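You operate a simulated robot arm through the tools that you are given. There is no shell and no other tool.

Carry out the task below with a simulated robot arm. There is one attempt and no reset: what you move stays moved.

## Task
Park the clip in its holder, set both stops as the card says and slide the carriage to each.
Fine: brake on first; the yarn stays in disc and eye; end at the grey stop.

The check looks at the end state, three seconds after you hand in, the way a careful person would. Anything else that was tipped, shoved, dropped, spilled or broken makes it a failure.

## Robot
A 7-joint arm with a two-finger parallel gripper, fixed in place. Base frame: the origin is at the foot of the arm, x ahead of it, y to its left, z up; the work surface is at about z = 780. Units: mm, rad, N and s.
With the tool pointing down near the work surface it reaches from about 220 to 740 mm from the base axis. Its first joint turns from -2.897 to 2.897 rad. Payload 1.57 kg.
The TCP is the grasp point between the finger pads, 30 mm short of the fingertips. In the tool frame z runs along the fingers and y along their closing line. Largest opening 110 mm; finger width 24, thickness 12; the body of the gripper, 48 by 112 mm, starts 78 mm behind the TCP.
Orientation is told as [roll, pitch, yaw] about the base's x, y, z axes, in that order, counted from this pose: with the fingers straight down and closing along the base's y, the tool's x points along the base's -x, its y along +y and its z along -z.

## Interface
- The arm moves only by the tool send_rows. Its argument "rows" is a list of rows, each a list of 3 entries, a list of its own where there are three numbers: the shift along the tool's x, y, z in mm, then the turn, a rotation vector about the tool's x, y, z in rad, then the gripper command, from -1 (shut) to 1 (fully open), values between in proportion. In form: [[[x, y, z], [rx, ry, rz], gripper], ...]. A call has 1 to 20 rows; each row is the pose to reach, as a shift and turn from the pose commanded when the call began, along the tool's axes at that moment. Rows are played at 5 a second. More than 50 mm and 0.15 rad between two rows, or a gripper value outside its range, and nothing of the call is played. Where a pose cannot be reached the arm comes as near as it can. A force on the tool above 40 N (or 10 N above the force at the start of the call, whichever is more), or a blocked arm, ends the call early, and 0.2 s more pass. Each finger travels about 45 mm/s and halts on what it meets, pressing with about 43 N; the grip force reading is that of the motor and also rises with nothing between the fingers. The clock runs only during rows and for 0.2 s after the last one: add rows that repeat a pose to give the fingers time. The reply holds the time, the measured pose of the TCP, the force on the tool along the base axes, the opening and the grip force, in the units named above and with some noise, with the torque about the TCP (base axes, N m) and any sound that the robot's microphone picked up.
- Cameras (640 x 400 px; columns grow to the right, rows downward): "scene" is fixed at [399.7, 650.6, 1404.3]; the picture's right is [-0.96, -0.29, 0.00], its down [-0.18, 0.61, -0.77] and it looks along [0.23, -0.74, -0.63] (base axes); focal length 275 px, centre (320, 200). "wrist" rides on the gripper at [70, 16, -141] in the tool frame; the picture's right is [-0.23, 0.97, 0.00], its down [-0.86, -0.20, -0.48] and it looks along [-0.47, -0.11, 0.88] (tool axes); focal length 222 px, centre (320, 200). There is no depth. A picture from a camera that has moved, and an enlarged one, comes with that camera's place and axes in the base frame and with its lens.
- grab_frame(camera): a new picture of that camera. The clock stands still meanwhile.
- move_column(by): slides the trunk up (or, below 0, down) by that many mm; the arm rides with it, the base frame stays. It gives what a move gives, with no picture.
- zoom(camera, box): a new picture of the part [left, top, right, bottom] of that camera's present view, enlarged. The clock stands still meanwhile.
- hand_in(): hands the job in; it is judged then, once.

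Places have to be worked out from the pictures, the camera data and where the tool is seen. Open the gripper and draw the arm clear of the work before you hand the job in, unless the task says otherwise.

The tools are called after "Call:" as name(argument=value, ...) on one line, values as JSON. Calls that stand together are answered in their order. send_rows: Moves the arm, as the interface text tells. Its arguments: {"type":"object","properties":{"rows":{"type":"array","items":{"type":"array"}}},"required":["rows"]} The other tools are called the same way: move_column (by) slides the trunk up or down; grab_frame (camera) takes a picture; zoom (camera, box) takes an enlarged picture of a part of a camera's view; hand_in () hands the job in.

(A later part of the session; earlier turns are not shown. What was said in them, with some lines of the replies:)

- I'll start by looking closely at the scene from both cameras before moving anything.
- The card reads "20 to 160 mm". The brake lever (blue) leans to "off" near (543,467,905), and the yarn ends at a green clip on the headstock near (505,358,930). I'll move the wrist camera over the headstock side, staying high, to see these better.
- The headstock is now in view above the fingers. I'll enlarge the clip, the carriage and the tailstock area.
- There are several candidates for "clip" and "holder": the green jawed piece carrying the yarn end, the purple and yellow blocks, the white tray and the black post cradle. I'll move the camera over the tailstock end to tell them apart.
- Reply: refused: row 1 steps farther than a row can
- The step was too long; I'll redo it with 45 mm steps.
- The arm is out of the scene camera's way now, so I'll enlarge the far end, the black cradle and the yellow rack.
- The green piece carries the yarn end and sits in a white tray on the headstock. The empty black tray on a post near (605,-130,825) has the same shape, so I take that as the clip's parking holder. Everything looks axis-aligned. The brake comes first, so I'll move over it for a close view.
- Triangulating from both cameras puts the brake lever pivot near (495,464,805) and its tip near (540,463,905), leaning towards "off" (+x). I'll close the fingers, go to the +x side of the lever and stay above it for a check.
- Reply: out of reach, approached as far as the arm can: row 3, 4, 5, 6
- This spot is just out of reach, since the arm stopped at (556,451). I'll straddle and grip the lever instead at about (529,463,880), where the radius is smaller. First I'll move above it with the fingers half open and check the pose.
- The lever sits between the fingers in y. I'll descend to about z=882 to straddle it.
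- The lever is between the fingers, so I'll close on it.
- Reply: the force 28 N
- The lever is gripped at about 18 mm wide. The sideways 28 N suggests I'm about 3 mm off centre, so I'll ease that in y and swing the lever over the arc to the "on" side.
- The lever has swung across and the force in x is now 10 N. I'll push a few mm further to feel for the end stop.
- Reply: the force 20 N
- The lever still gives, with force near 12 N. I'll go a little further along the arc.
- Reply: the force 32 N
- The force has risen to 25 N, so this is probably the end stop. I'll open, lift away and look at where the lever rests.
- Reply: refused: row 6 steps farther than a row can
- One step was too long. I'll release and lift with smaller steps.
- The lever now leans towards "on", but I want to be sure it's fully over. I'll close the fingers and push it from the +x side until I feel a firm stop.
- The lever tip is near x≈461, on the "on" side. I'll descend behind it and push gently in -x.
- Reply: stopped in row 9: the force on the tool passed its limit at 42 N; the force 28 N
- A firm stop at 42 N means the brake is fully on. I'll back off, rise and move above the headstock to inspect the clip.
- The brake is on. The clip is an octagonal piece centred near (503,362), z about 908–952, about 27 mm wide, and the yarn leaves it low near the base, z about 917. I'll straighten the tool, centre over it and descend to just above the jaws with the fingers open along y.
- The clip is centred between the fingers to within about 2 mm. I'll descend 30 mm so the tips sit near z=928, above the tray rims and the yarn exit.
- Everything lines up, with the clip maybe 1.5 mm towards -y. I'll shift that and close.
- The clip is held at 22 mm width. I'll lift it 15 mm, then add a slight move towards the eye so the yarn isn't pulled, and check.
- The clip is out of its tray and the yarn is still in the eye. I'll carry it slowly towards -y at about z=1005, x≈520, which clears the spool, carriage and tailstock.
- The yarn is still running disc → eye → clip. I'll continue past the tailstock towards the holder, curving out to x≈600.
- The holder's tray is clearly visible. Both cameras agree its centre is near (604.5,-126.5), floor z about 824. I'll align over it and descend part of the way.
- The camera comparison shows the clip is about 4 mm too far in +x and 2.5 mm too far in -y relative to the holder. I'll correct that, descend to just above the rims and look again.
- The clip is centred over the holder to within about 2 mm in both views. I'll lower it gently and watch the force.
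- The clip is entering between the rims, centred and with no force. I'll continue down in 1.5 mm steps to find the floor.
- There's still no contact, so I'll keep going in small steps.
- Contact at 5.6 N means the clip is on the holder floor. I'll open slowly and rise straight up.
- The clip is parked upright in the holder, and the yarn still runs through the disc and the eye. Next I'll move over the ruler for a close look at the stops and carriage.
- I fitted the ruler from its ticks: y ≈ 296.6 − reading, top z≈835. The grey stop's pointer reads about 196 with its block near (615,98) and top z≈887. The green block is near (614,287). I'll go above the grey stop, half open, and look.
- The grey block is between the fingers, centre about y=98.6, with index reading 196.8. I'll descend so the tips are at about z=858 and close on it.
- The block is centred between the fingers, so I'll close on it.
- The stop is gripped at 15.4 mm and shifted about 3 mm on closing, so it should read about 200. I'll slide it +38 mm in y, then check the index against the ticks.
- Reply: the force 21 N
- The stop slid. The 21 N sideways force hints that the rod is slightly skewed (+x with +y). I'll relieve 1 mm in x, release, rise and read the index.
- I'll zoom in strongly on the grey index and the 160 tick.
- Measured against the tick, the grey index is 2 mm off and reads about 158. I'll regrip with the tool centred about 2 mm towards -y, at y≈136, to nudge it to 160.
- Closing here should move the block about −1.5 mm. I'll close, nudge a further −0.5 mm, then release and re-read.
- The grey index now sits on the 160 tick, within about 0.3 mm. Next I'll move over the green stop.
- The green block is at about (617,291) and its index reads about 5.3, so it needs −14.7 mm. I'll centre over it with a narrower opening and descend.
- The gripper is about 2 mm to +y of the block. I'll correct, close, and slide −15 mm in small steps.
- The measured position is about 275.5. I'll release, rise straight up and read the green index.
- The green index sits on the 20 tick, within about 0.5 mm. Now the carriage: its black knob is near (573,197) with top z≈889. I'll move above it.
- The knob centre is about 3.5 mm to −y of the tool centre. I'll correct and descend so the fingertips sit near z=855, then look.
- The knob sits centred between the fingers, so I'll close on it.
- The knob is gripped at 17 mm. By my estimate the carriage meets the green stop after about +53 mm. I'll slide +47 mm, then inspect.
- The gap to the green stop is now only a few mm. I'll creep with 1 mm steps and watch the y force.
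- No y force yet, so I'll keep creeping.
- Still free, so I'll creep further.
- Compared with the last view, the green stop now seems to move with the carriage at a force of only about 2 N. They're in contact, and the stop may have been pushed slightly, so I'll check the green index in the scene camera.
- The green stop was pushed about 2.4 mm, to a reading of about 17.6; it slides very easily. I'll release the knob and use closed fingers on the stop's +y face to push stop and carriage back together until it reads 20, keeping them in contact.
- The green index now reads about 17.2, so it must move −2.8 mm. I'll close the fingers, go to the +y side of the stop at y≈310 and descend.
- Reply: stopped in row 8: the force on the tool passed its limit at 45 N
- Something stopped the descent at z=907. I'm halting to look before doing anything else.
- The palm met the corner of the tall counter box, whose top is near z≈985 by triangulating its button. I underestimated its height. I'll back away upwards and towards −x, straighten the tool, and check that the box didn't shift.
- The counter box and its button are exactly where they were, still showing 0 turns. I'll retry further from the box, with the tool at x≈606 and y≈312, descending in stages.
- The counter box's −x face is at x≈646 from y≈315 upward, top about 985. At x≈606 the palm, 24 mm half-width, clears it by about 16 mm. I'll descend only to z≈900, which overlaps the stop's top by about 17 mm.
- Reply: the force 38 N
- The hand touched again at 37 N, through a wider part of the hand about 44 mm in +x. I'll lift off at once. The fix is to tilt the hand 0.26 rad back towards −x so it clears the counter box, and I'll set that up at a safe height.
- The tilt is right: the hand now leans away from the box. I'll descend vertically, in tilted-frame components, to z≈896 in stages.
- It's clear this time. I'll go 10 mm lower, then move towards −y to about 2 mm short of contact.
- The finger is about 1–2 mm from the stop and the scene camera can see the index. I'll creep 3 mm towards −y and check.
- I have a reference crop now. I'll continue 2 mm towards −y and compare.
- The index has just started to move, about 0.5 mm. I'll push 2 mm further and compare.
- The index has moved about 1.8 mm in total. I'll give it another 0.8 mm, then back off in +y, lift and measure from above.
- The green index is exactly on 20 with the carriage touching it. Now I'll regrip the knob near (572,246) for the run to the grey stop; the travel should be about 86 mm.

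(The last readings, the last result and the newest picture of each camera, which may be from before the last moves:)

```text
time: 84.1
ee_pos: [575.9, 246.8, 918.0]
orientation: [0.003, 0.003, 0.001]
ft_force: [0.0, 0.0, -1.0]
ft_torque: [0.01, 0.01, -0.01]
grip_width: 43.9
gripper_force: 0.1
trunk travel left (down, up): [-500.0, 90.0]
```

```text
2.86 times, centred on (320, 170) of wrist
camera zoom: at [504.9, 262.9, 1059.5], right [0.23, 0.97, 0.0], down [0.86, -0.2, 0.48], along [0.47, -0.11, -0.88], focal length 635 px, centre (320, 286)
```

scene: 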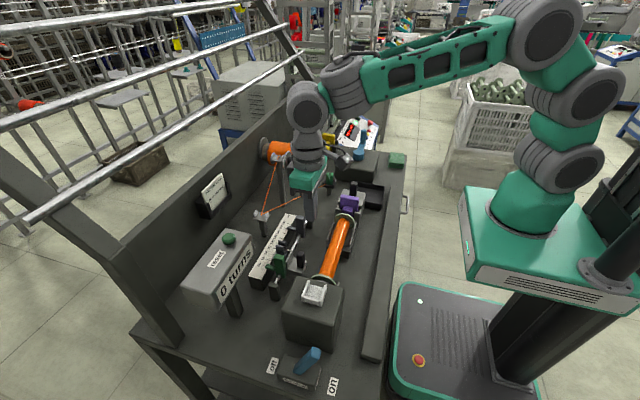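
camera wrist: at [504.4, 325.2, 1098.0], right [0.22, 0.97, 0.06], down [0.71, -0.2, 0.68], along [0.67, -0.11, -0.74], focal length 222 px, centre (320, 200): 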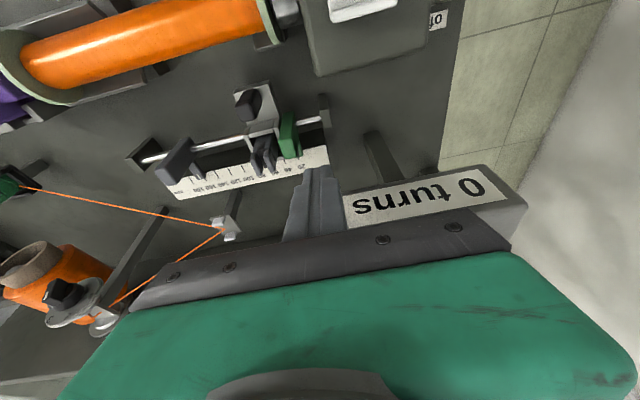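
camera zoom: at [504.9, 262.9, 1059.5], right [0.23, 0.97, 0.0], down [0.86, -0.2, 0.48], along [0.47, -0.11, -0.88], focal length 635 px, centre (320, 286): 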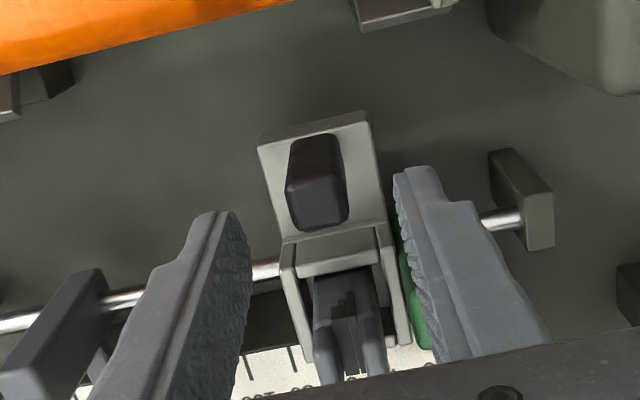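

The knob centre is about 1.5 mm to −y of the tool. I'll offset the tool −3 mm so that closing can only push the carriage away from the green stop, then descend and close.

Call:
send_rows(rows=[[[2, -3, 10], [0, 0, 0], -0.2], [[3, -3, 22], [0, 0, 0], -0.2], [[3, -3, 32], [0, 0, 0], -0.2], [[3, -3, 32], [0, 0, 0], -0.4], [[3, -3, 32], [0, 0, 0], -0.6], [[3, -3, 32], [0, 0, 0], -1], [[3, -3, 32], [0, 0, 0], -1], [[3, -3, 32], [0, 0, 0], -1]])

Call:
zoom(camera="wrist", box=[220, 100, 420, 240])

Call:
zoom(camera="scene", box=[265, 240, 295, 270])

```text
time: 85.9
ee_pos: [569.3, 244.8, 886.2]
orientation: [0.002, 0.003, -0.002]
ft_force: [0.1, 0.2, -1.4]
ft_torque: [-0.08, -0.35, -0.01]
grip_width: 17.6
gripper_force: 32.3
trunk travel left (down, up): [-500.0, 90.0]
```

```text
2.86 times, centred on (320, 170) of wrist
camera zoom: at [500.1, 260.7, 1027.1], right [0.23, 0.97, 0.0], down [0.86, -0.2, 0.48], along [0.47, -0.11, -0.88], focal length 635 px, centre (320, 286)
```

zoom: 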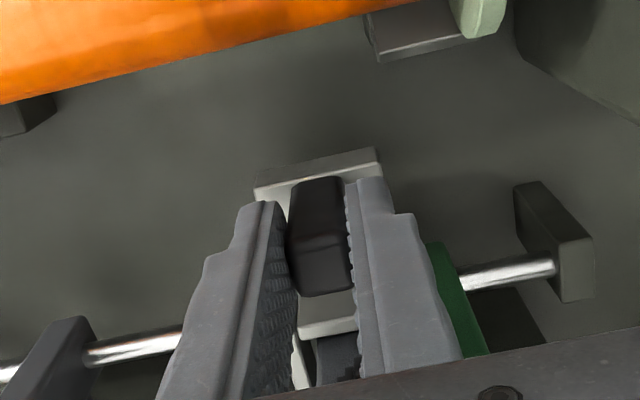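

```text
13.33 times, centred on (280, 255) of scene
camera zoom: at [399.7, 650.6, 1404.3], right [-0.96, -0.29, 0.0], down [-0.18, 0.61, -0.77], along [0.23, -0.74, -0.63], focal length 3670 px, centre (853, -533)
```

zoom: 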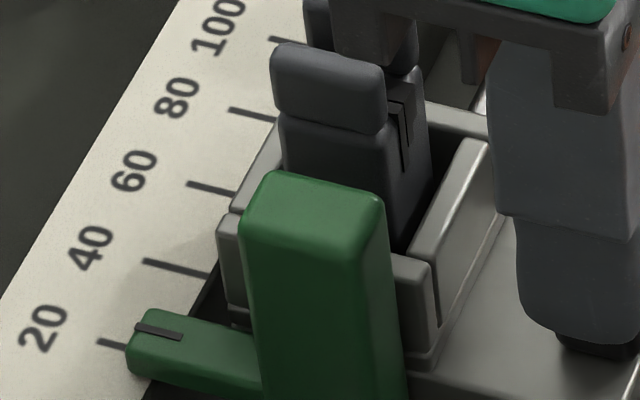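

The green index is unchanged at 20. I'll slide the carriage −78 mm towards the grey stop in 6 mm steps.

Call:
send_rows(rows=[[[0, -6, 0], [0, 0, 0], -1], [[0, -12, 0], [0, 0, 0], -1], [[0, -18, 0], [0, 0, 0], -1], [[0, -24, 0], [0, 0, 0], -1], [[0, -30, 0], [0, 0, 0], -1], [[0, -36, 0], [0, 0, 0], -1], [[0, -42, 0], [0, 0, 0], -1], [[0, -48, 0], [0, 0, 0], -1], [[0, -54, 0], [0, 0, 0], -1], [[0, -60, 0], [0, 0, 0], -1], [[0, -66, 0], [0, 0, 0], -1], [[0, -72, 0], [0, 0, 0], -1], [[0, -76, 0], [0, 0, 0], -1], [[0, -76, 0], [0, 0, 0], -1]])

Call:
zoom(camera="wrist", box=[220, 100, 420, 240])

Call:
zoom(camera="scene", box=[265, 190, 325, 250])

```text
time: 88.9
ee_pos: [570.3, 167.0, 886.6]
orientation: [-0.002, 0.0, 0.001]
ft_force: [-3.3, 0.6, -0.5]
ft_torque: [-0.05, -0.52, 0.04]
grip_width: 17.8
gripper_force: 31.8
trunk travel left (down, up): [-500.0, 90.0]
```

```text
2.86 times, centred on (320, 170) of wrist
camera zoom: at [500.1, 183.9, 1027.1], right [0.23, 0.97, 0.0], down [0.86, -0.2, 0.48], along [0.47, -0.11, -0.88], focal length 635 px, centre (320, 286)
```

zoom: 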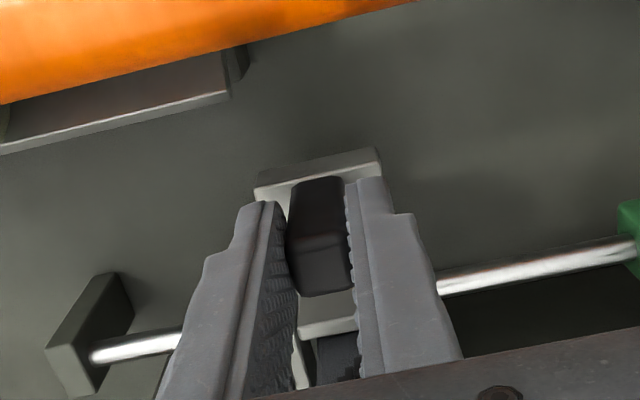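

```text
6.67 times, centred on (295, 220) of scene
camera zoom: at [399.7, 650.6, 1404.3], right [-0.96, -0.29, 0.0], down [-0.18, 0.61, -0.77], along [0.23, -0.74, -0.63], focal length 1835 px, centre (487, 67)
```

zoom: 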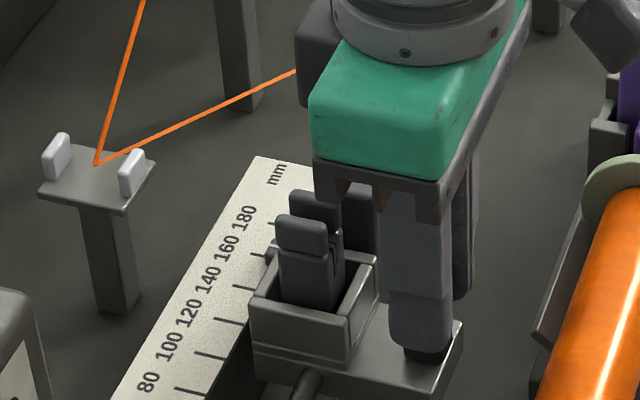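

The carriage is at knob y≈167, and I expect contact near 159. The grip hides the grey stop from view, so I'll release and instead push the knob from its +y side with closed fingers, keeping the grey stop visible while creeping.

Call:
send_rows(rows=[[[0, 0, 0], [0, 0, 0], -0.5], [[0, 0, 0], [0, 0, 0], -0.4], [[0, 0, 0], [0, 0, 0], -0.4], [[0, 0, -25], [0, 0, 0], -0.4], [[0, 0, -45], [0, 0, 0], -0.6], [[0, 30, -45], [0, 0, 0], -1], [[0, 30, -45], [0, 0, 0], -1], [[0, 30, -45], [0, 0, 0], -1], [[0, 30, -20], [0, 0, 0], -1], [[0, 30, 0], [0, 0, 0], -1], [[0, 30, 0], [0, 0, 0], -1]])

Call:
zoom(camera="wrist", box=[180, 100, 380, 240])

Call:
zoom(camera="scene", box=[265, 190, 325, 250])

```text
time: 91.3
ee_pos: [570.3, 200.7, 885.1]
orientation: [0.001, 0.002, 0.0]
ft_force: [-0.4, 0.1, 0.5]
ft_torque: [0.01, 0.0, 0.0]
grip_width: 0.1
gripper_force: 21.3
trunk travel left (down, up): [-500.0, 90.0]
```

```text
2.86 times, centred on (280, 170) of wrist
camera zoom: at [500.7, 216.7, 1026.0], right [0.23, 0.97, 0.0], down [0.86, -0.2, 0.48], along [0.47, -0.11, -0.88], focal length 635 px, centre (434, 286)
```

zoom: 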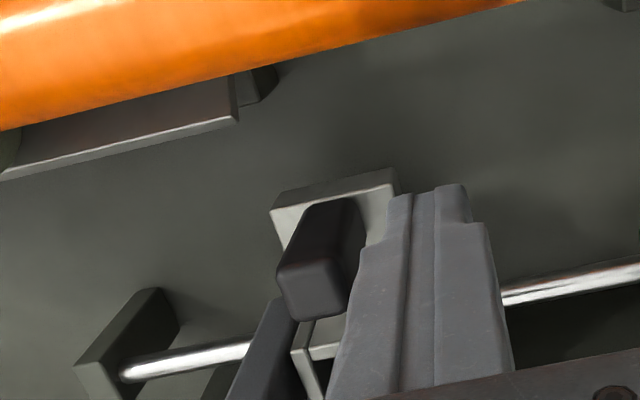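

```text
6.67 times, centred on (295, 220) of scene
camera zoom: at [399.7, 650.6, 1404.3], right [-0.96, -0.29, 0.0], down [-0.18, 0.61, -0.77], along [0.23, -0.74, -0.63], focal length 1835 px, centre (487, 67)
```

zoom: 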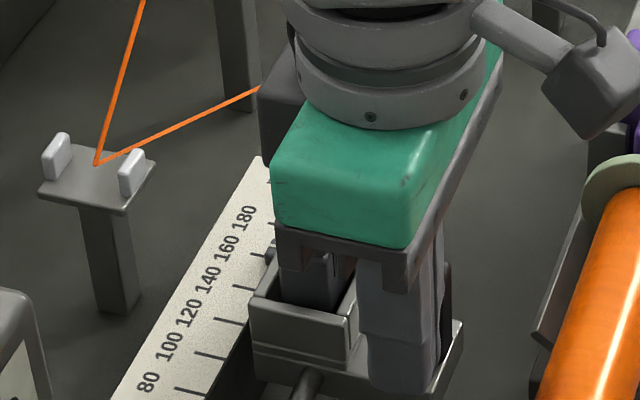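

The knob, grey block and rod post are visible now. I'll advance to the knob and push to about 2 mm before expected contact.

Call:
send_rows(rows=[[[0, -5, 0], [0, 0, 0], -1], [[0, -9, 0], [0, 0, 0], -1], [[0, -12, 0], [0, 0, 0], -1], [[0, -14, 0], [0, 0, 0], -1], [[0, -16, 0], [0, 0, 0], -1], [[0, -17, 0], [0, 0, 0], -1], [[0, -17, 0], [0, 0, 0], -1]])

Call:
zoom(camera="wrist", box=[180, 100, 380, 240])

Call:
zoom(camera="scene", box=[270, 210, 300, 240])

```text
time: 92.9
ee_pos: [570.8, 182.0, 886.9]
orientation: [0.001, 0.001, -0.001]
ft_force: [0.5, 1.8, 0.1]
ft_torque: [0.01, -0.01, 0.01]
grip_width: 0.0
gripper_force: 21.4
trunk travel left (down, up): [-500.0, 90.0]
```

```text
2.86 times, centred on (280, 170) of wrist
camera zoom: at [500.5, 198.1, 1027.5], right [0.23, 0.97, 0.0], down [0.86, -0.2, 0.48], along [0.46, -0.11, -0.88], focal length 635 px, centre (434, 286)
```

zoom: 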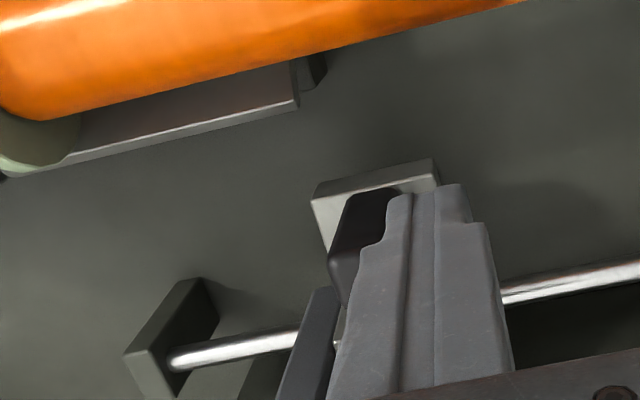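

```text
13.33 times, centred on (285, 225) of scene
camera zoom: at [399.7, 650.6, 1404.3], right [-0.96, -0.29, 0.0], down [-0.18, 0.61, -0.77], along [0.23, -0.74, -0.63], focal length 3670 px, centre (787, -133)
```

zoom: 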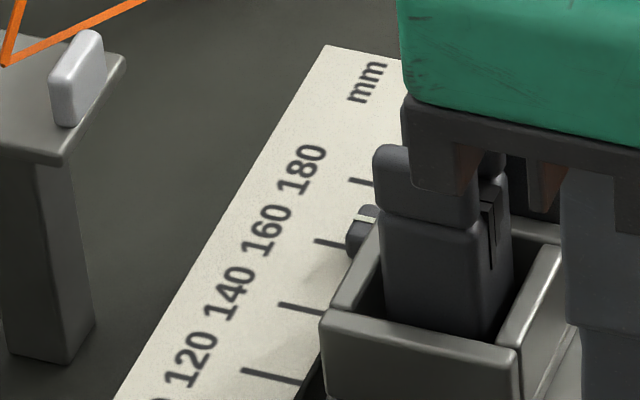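

In the scene view the grey pointer has already shifted by a few mm, so the carriage is touching it and pushed it slightly. As with the green stop, I'll push the grey stop back from its −y side with closed fingers, carriage in contact, until it reads 160. First I'll retreat and get a measurement view.

Call:
send_rows(rows=[[[0, 5, 0], [0, 0, 0], -1], [[0, 10, -10], [0, 0, 0], -1], [[0, 10, -45], [0, 0, 0], -1], [[0, 0, -72], [0, 0, 0], -0.5], [[-22, -30, -72], [0, 0, 0], 0], [[-46, -62, -72], [0, 0, 0], 0.3], [[-46, -62, -72], [0, 0, 0], 0.3]])

Call:
zoom(camera="wrist", box=[315, 155, 365, 192])

Call:
zoom(camera="wrist", box=[240, 100, 400, 220])

Call:
zoom(camera="scene", box=[270, 210, 300, 240])

```text
time: 94.5
ee_pos: [615.4, 115.9, 956.8]
orientation: [0.002, 0.002, 0.002]
ft_force: [-0.4, -0.2, -0.1]
ft_torque: [0.01, 0.03, 0.01]
grip_width: 71.3
gripper_force: 0.1
trunk travel left (down, up): [-500.0, 90.0]
```

```text
10.81 times, centred on (340, 174) of wrist
camera zoom: at [545.9, 132.4, 1098.6], right [0.23, 0.97, 0.0], down [0.86, -0.2, 0.48], along [0.46, -0.11, -0.88], focal length 2401 px, centre (104, 486)
```

zoom: 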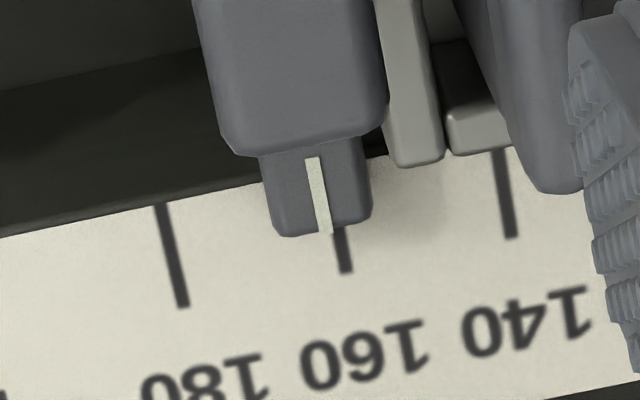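

```text
3.33 times, centred on (320, 160) of wrist
camera zoom: at [545.9, 132.4, 1098.6], right [0.23, 0.97, 0.0], down [0.86, -0.2, 0.48], along [0.46, -0.11, -0.88], focal length 740 px, centre (320, 333)
```

zoom: 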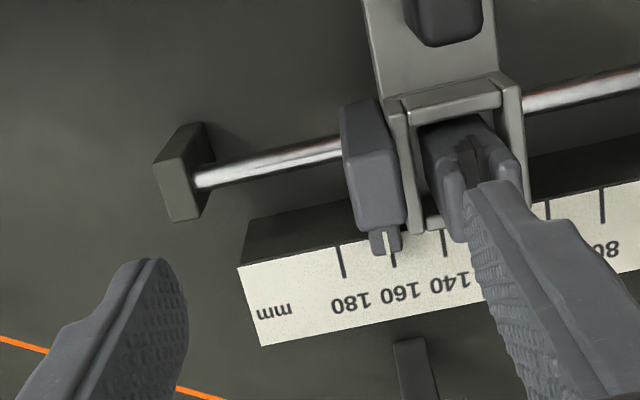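

```text
13.33 times, centred on (285, 225) of scene
camera zoom: at [399.7, 650.6, 1404.3], right [-0.96, -0.29, 0.0], down [-0.18, 0.61, -0.77], along [0.23, -0.74, -0.63], focal length 3670 px, centre (787, -133)
```

zoom: 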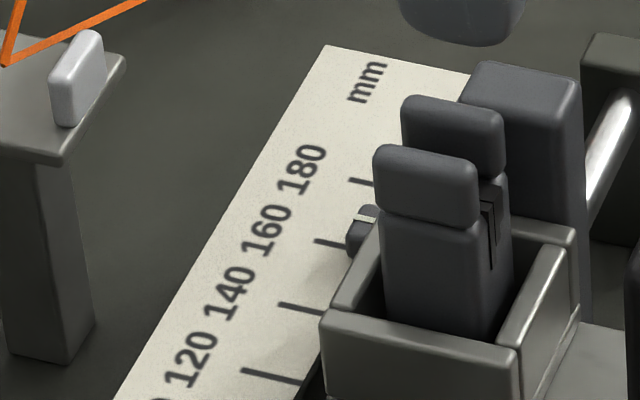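

The grey index reads about 161.9, so it needs +1.9 mm with the carriage touching. I'll close, move to its −y side at y≈104 and descend.

Call:
send_rows(rows=[[[0, -12, 0], [0, 0, 0], -0.5], [[0, -12, 0], [0, 0, 0], -1], [[0, -12, 0], [0, 0, 0], -1], [[0, -12, 0], [0, 0, 0], -1], [[0, -12, 25], [0, 0, 0], -1], [[0, -12, 48], [0, 0, 0], -1], [[0, -12, 65], [0, 0, 0], -1], [[0, -12, 65], [0, 0, 0], -1]])

Call:
zoom(camera="wrist", box=[260, 100, 420, 220])

Call:
zoom(camera="scene", box=[250, 180, 330, 250])

```text
time: 96.3
ee_pos: [615.9, 107.2, 891.9]
orientation: [0.001, 0.001, 0.0]
ft_force: [-0.4, 0.7, 0.8]
ft_torque: [0.0, 0.01, 0.01]
grip_width: 0.2
gripper_force: 21.9
trunk travel left (down, up): [-500.0, 90.0]
```

```text
3.33 times, centred on (340, 160) of wrist
camera zoom: at [546.2, 122.6, 1033.0], right [0.23, 0.97, 0.0], down [0.86, -0.2, 0.48], along [0.47, -0.11, -0.88], focal length 740 px, centre (253, 333)
```

zoom: 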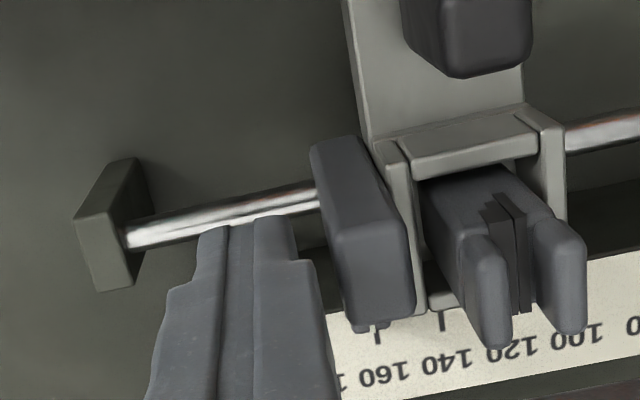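

```text
5.71 times, centred on (290, 215) of scene
camera zoom: at [399.7, 650.6, 1404.3], right [-0.96, -0.29, 0.0], down [-0.18, 0.61, -0.77], along [0.23, -0.74, -0.63], focal length 1573 px, centre (491, 114)
```

zoom: 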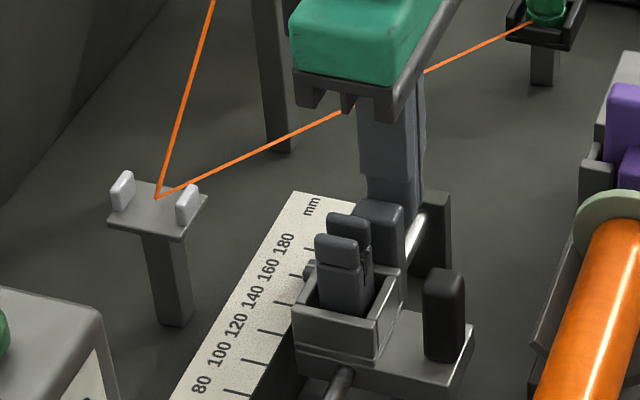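

The gap to the block is about 5 mm. I'll approach 4 mm, then creep 2 mm, watching the index from the scene camera.

Call:
send_rows(rows=[[[0, 2, 0], [0, 0, 0], -1], [[0, 4, 0], [0, 0, 0], -1], [[0, 5, 0], [0, 0, 0], -1], [[0, 6, 0], [0, 0, 0], -1], [[0, 6, 0], [0, 0, 0], -1]])

Call:
zoom(camera="scene", box=[270, 210, 300, 240])

Call:
zoom(camera="wrist", box=[260, 100, 420, 220])

```text
time: 97.5
ee_pos: [616.0, 111.1, 890.9]
orientation: [0.002, 0.001, 0.001]
ft_force: [0.6, -0.5, -0.1]
ft_torque: [0.04, -0.01, 0.01]
grip_width: 0.0
gripper_force: 20.9
trunk travel left (down, up): [-500.0, 90.0]
```

```text
13.33 times, centred on (285, 225) of scene
camera zoom: at [399.7, 650.6, 1404.3], right [-0.96, -0.29, 0.0], down [-0.18, 0.61, -0.77], along [0.23, -0.74, -0.63], focal length 3670 px, centre (787, -133)
```

zoom: 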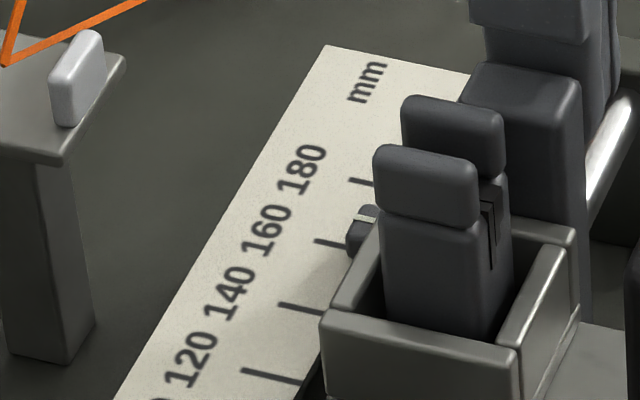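

```text
3.33 times, centred on (340, 160) of wrist
camera zoom: at [546.2, 128.2, 1032.9], right [0.23, 0.97, 0.0], down [0.86, -0.2, 0.48], along [0.47, -0.11, -0.88], focal length 740 px, centre (253, 333)
```

zoom: 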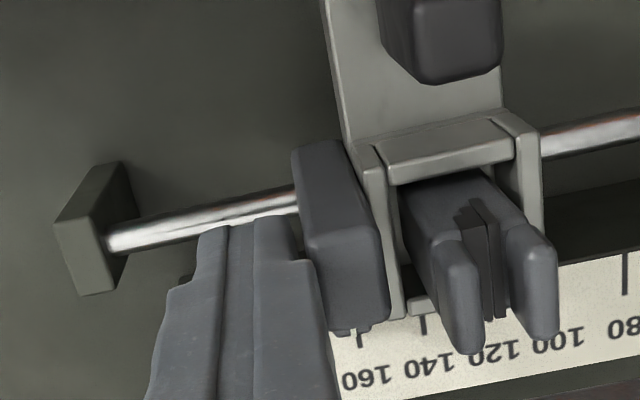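

The index hasn't moved yet and the finger is nearly touching. I'll creep 1.5 mm more.

Call:
send_rows(rows=[[[0, 0.8, 0], [0, 0, 0], -1], [[0, 1.5, 0], [0, 0, 0], -1], [[0, 1.5, 0], [0, 0, 0], -1]])

Call:
zoom(camera="scene", box=[270, 210, 300, 240])

```text
time: 98.3
ee_pos: [616.3, 113.7, 892.1]
orientation: [0.002, 0.001, 0.0]
ft_force: [-0.7, 0.5, -0.1]
ft_torque: [-0.01, 0.02, 0.0]
grip_width: 0.0
gripper_force: 21.9
trunk travel left (down, up): [-500.0, 90.0]
```

```text
13.33 times, centred on (285, 225) of scene
camera zoom: at [399.7, 650.6, 1404.3], right [-0.96, -0.29, 0.0], down [-0.18, 0.61, -0.77], along [0.23, -0.74, -0.63], focal length 3670 px, centre (787, -133)
```

zoom: 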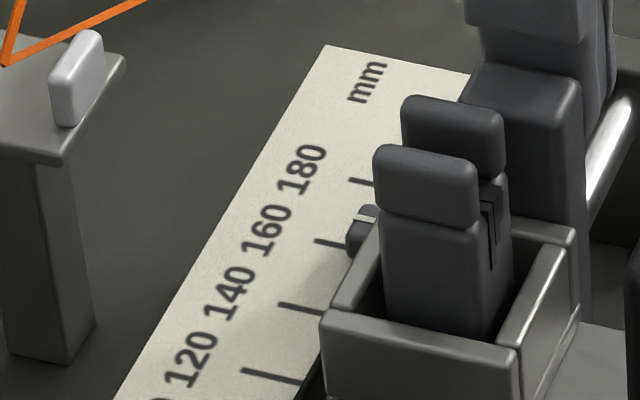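

Still unmoved. I'll creep another 1.5 mm.

Call:
send_rows(rows=[[[0, 0.8, 0], [0, 0, 0], -1], [[0, 1.5, 0], [0, 0, 0], -1], [[0, 1.5, 0], [0, 0, 0], -1]])

Call:
zoom(camera="scene", box=[270, 210, 300, 240])

```text
time: 99.1
ee_pos: [616.2, 115.3, 891.9]
orientation: [0.002, 0.003, 0.001]
ft_force: [0.3, -1.2, -1.4]
ft_torque: [-0.03, 0.01, 0.03]
grip_width: 0.0
gripper_force: 21.4
trunk travel left (down, up): [-500.0, 90.0]
```

```text
13.33 times, centred on (285, 225) of scene
camera zoom: at [399.7, 650.6, 1404.3], right [-0.96, -0.29, 0.0], down [-0.18, 0.61, -0.77], along [0.23, -0.74, -0.63], focal length 3670 px, centre (787, -133)
```

zoom: 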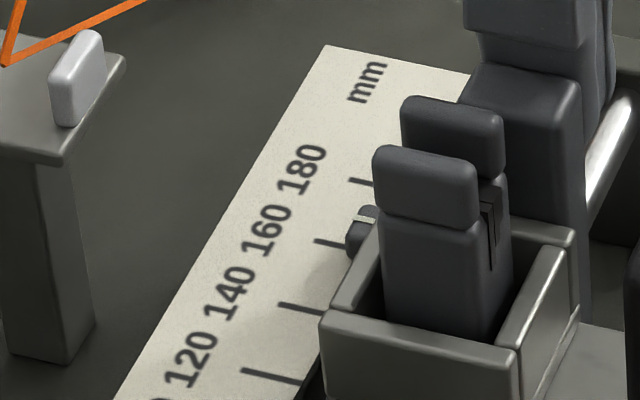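

Contact just reached, with −1.2 N and about a pixel of motion. I'll push 1.6 mm more.

Call:
send_rows(rows=[[[0, 0.5, 0], [0, 0, 0], -1], [[0, 1.1, 0], [0, 0, 0], -1], [[0, 1.6, 0], [0, 0, 0], -1], [[0, 1.6, 0], [0, 0, 0], -1]])

Call:
zoom(camera="scene", box=[270, 210, 300, 240])

```text
time: 100.1
ee_pos: [616.8, 116.1, 892.4]
orientation: [0.0, 0.0, 0.0]
ft_force: [0.1, -1.2, 1.5]
ft_torque: [-0.01, -0.03, 0.0]
grip_width: 0.0
gripper_force: 21.7
trunk travel left (down, up): [-500.0, 90.0]
```

```text
13.33 times, centred on (285, 225) of scene
camera zoom: at [399.7, 650.6, 1404.3], right [-0.96, -0.29, 0.0], down [-0.18, 0.61, -0.77], along [0.23, -0.74, -0.63], focal length 3670 px, centre (787, -133)
```

zoom: 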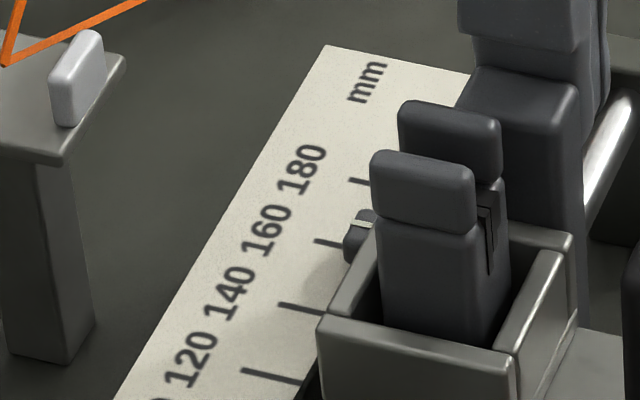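

Stop and carriage moved together by about 1.5–1.8 mm. I'll back off, rise and measure the index from above.

Call:
send_rows(rows=[[[0, -4, 0], [0, 0, 0], -1], [[0, -10, 0], [0, 0, 0], -1], [[0, -12, -25], [0, 0, 0], -1], [[0, -8, -50], [0, 0, 0], -1], [[0, 0, -65], [0, 0, 0], -0.4], [[0, 0, -65], [0, 0, 0], 0.3], [[0, 0, -65], [0, 0, 0], 0.3]])

Call:
zoom(camera="wrist", box=[315, 155, 365, 192])

Call:
zoom(camera="wrist", box=[240, 100, 400, 220])

```text
time: 101.7
ee_pos: [615.7, 117.6, 958.0]
orientation: [0.002, 0.001, -0.001]
ft_force: [0.8, 0.1, -0.2]
ft_torque: [0.05, -0.01, -0.01]
grip_width: 66.2
gripper_force: 0.0
trunk travel left (down, up): [-500.0, 90.0]
```

```text
10.81 times, centred on (340, 174) of wrist
camera zoom: at [545.6, 134.3, 1099.0], right [0.23, 0.97, 0.0], down [0.86, -0.2, 0.48], along [0.47, -0.11, -0.88], focal length 2401 px, centre (104, 486)
```

zoom: 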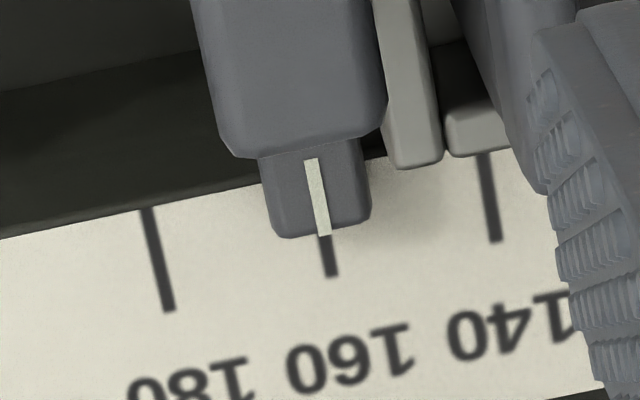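

```text
3.33 times, centred on (320, 160) of wrist
camera zoom: at [545.6, 134.3, 1099.0], right [0.23, 0.97, 0.0], down [0.86, -0.2, 0.48], along [0.47, -0.11, -0.88], focal length 740 px, centre (320, 333)
```

zoom: 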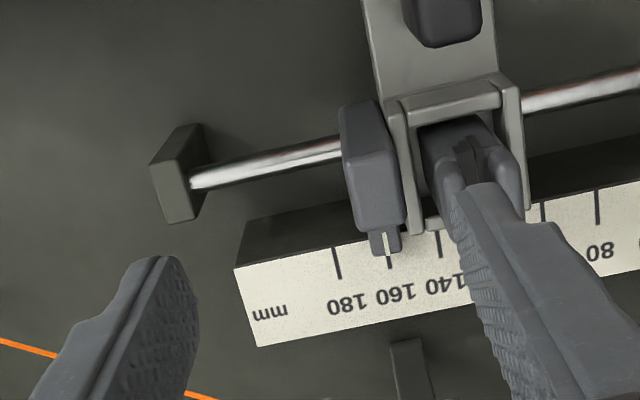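

The grey index reads about 160.3 with the carriage against it. I'll open fully, draw the arm up and away towards the robot, and do a final inspection.

Call:
send_rows(rows=[[[0, 0, -40], [0, 0, 0], 0.3], [[10, 0, -85], [0, 0, 0], 0.5], [[40, 0, -120], [0, 0, 0], 1], [[80, 0, -140], [0, 0, 0], 1], [[120, 0, -150], [0, 0, 0], 1], [[160, 0, -155], [0, 0, 0], 1], [[200, 0, -155], [0, 0, 0], 1], [[200, 0, -155], [0, 0, 0], 1]])

Call:
grab_frame(camera="scene")

Call:
zoom(camera="scene", box=[240, 190, 340, 300])

Call:
zoom(camera="scene", box=[230, 130, 350, 230])

Call:
zoom(camera="scene", box=[220, 290, 380, 400])

Call:
grab_frame(camera="wrist")

```text
time: 103.5
ee_pos: [415.8, 114.4, 1111.1]
orientation: [0.002, 0.002, 0.0]
ft_force: [0.1, -0.1, 0.2]
ft_torque: [-0.01, 0.01, 0.0]
grip_width: 109.8
gripper_force: 0.1
trunk travel left (down, up): [-500.0, 90.0]
```

```text
taken
```

scene: 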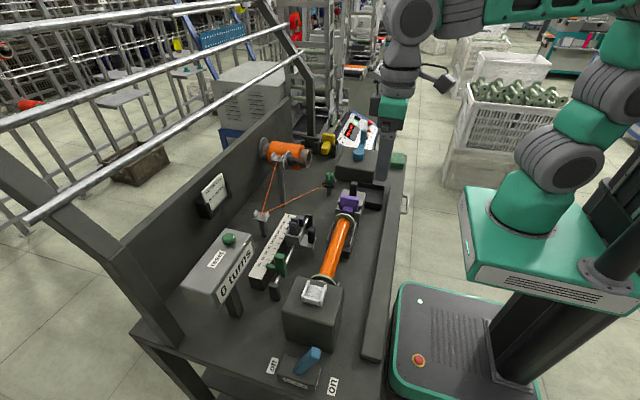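

```text
3.64 times, centred on (290, 245) of scene
camera zoom: at [399.7, 650.6, 1404.3], right [-0.96, -0.29, 0.0], down [-0.18, 0.61, -0.77], along [0.23, -0.74, -0.63], focal length 1001 px, centre (429, 36)
```

zoom: 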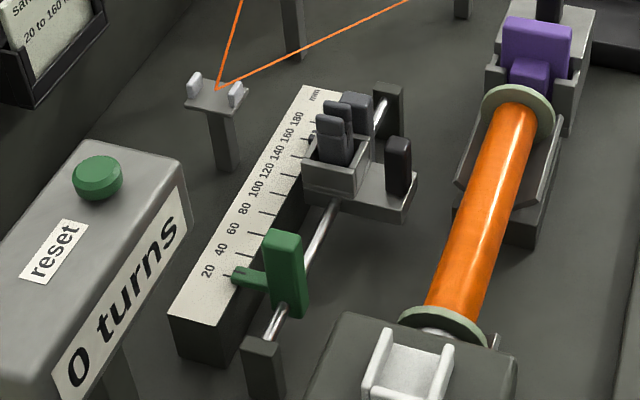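

```text
4.00 times, centred on (290, 180) of scene
camera zoom: at [399.7, 650.6, 1404.3], right [-0.96, -0.29, 0.0], down [-0.18, 0.61, -0.77], along [0.23, -0.74, -0.63], focal length 1101 px, centre (440, 280)
```

zoom: 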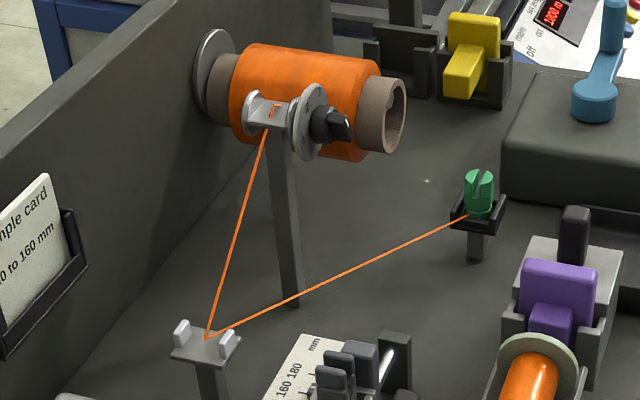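

```text
3.64 times, centred on (300, 345) of scene
camera zoom: at [399.7, 650.6, 1404.3], right [-0.96, -0.29, 0.0], down [-0.18, 0.61, -0.77], along [0.23, -0.74, -0.63], focal length 1001 px, centre (393, -327)
```

zoom: 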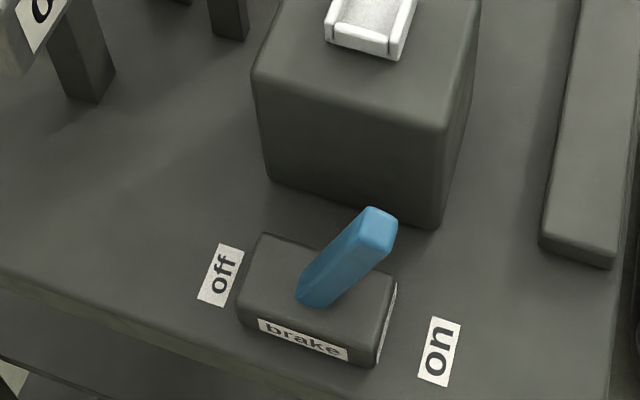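

```text
taken
camera wrist: at [346.5, 130.7, 1252.5], right [0.23, 0.97, 0.0], down [0.86, -0.2, 0.48], along [0.47, -0.11, -0.88], focal length 222 px, centre (320, 200)
```

wrist: 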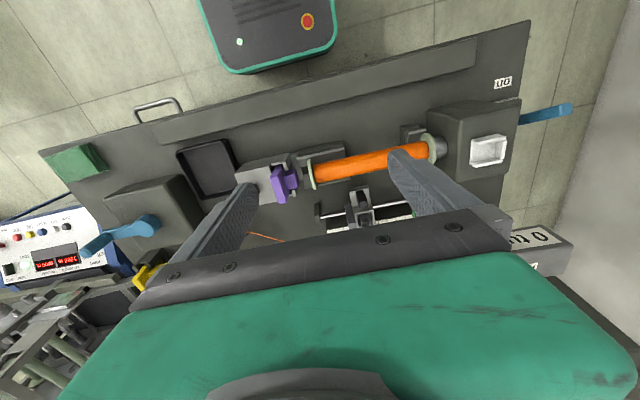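

Everything looks right: brake on, clip parked, yarn in disc and eye, 0 turns. I'll take one last close look at the contact between carriage and grey stop.

Call:
zoom(camera="wrist", box=[310, 180, 400, 235])

Call:
zoom(camera="scene", box=[280, 205, 320, 245])

```text
7.11 times, centred on (355, 208) of wrist
camera zoom: at [346.5, 130.7, 1252.5], right [0.23, 0.97, 0.0], down [0.86, -0.2, 0.48], along [0.47, -0.11, -0.88], focal length 1580 px, centre (71, 147)
```

zoom: 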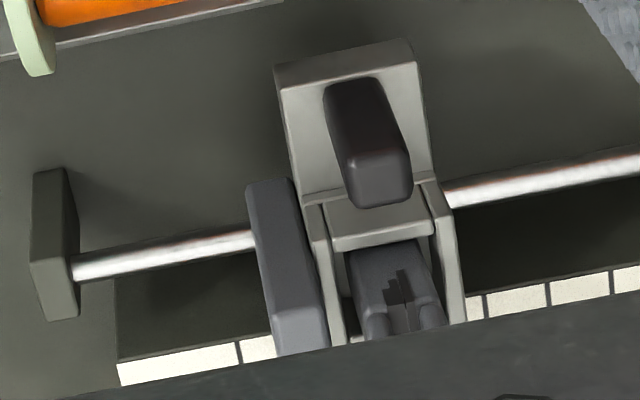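

```text
10.00 times, centred on (300, 225) of scene
camera zoom: at [399.7, 650.6, 1404.3], right [-0.96, -0.29, 0.0], down [-0.18, 0.61, -0.77], along [0.23, -0.74, -0.63], focal length 2752 px, centre (520, -50)
```

zoom: 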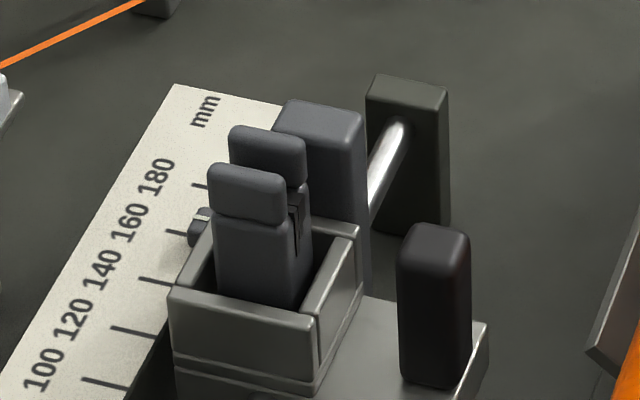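

The carriage sits flush against the grey stop with no visible gap, both stops are on their marks, and the arm is clear with the gripper open. I'm handing in.

Call:
hand_in()

```text
The job is handed in.
```

I handed the job in with everything the task asked for in place, as far as the cameras show. I don't have a result back from the check.

| Item | End state |
|---|---|
| Brake | On. I set it first and pushed it to a firm stop. |
| Clip | Upright in the black tray on the post. Nothing was labelled, so I took that empty tray to be its holder. |
| Yarn | Still runs through the disc and the eye. |
| Green stop | Reads 20 |
| Grey stop | Reads about 160.3 |
| Carriage | Slid to the green stop, then to the grey one, and left touching it. |
| Arm | Drawn clear with the gripper open. |

- **Stops nudged:** the stops slide very easily, so the carriage pushed each one 2–3 mm when it arrived. I pushed each stop back to its mark with the carriage still touching it.
- **Counter box touched:** the hand pressed on the box twice, at about 45 N and 37 N, while I was working on the green stop. In the pictures afterwards the box had not moved, the reset button looked undisturbed and it still read 0 turns.
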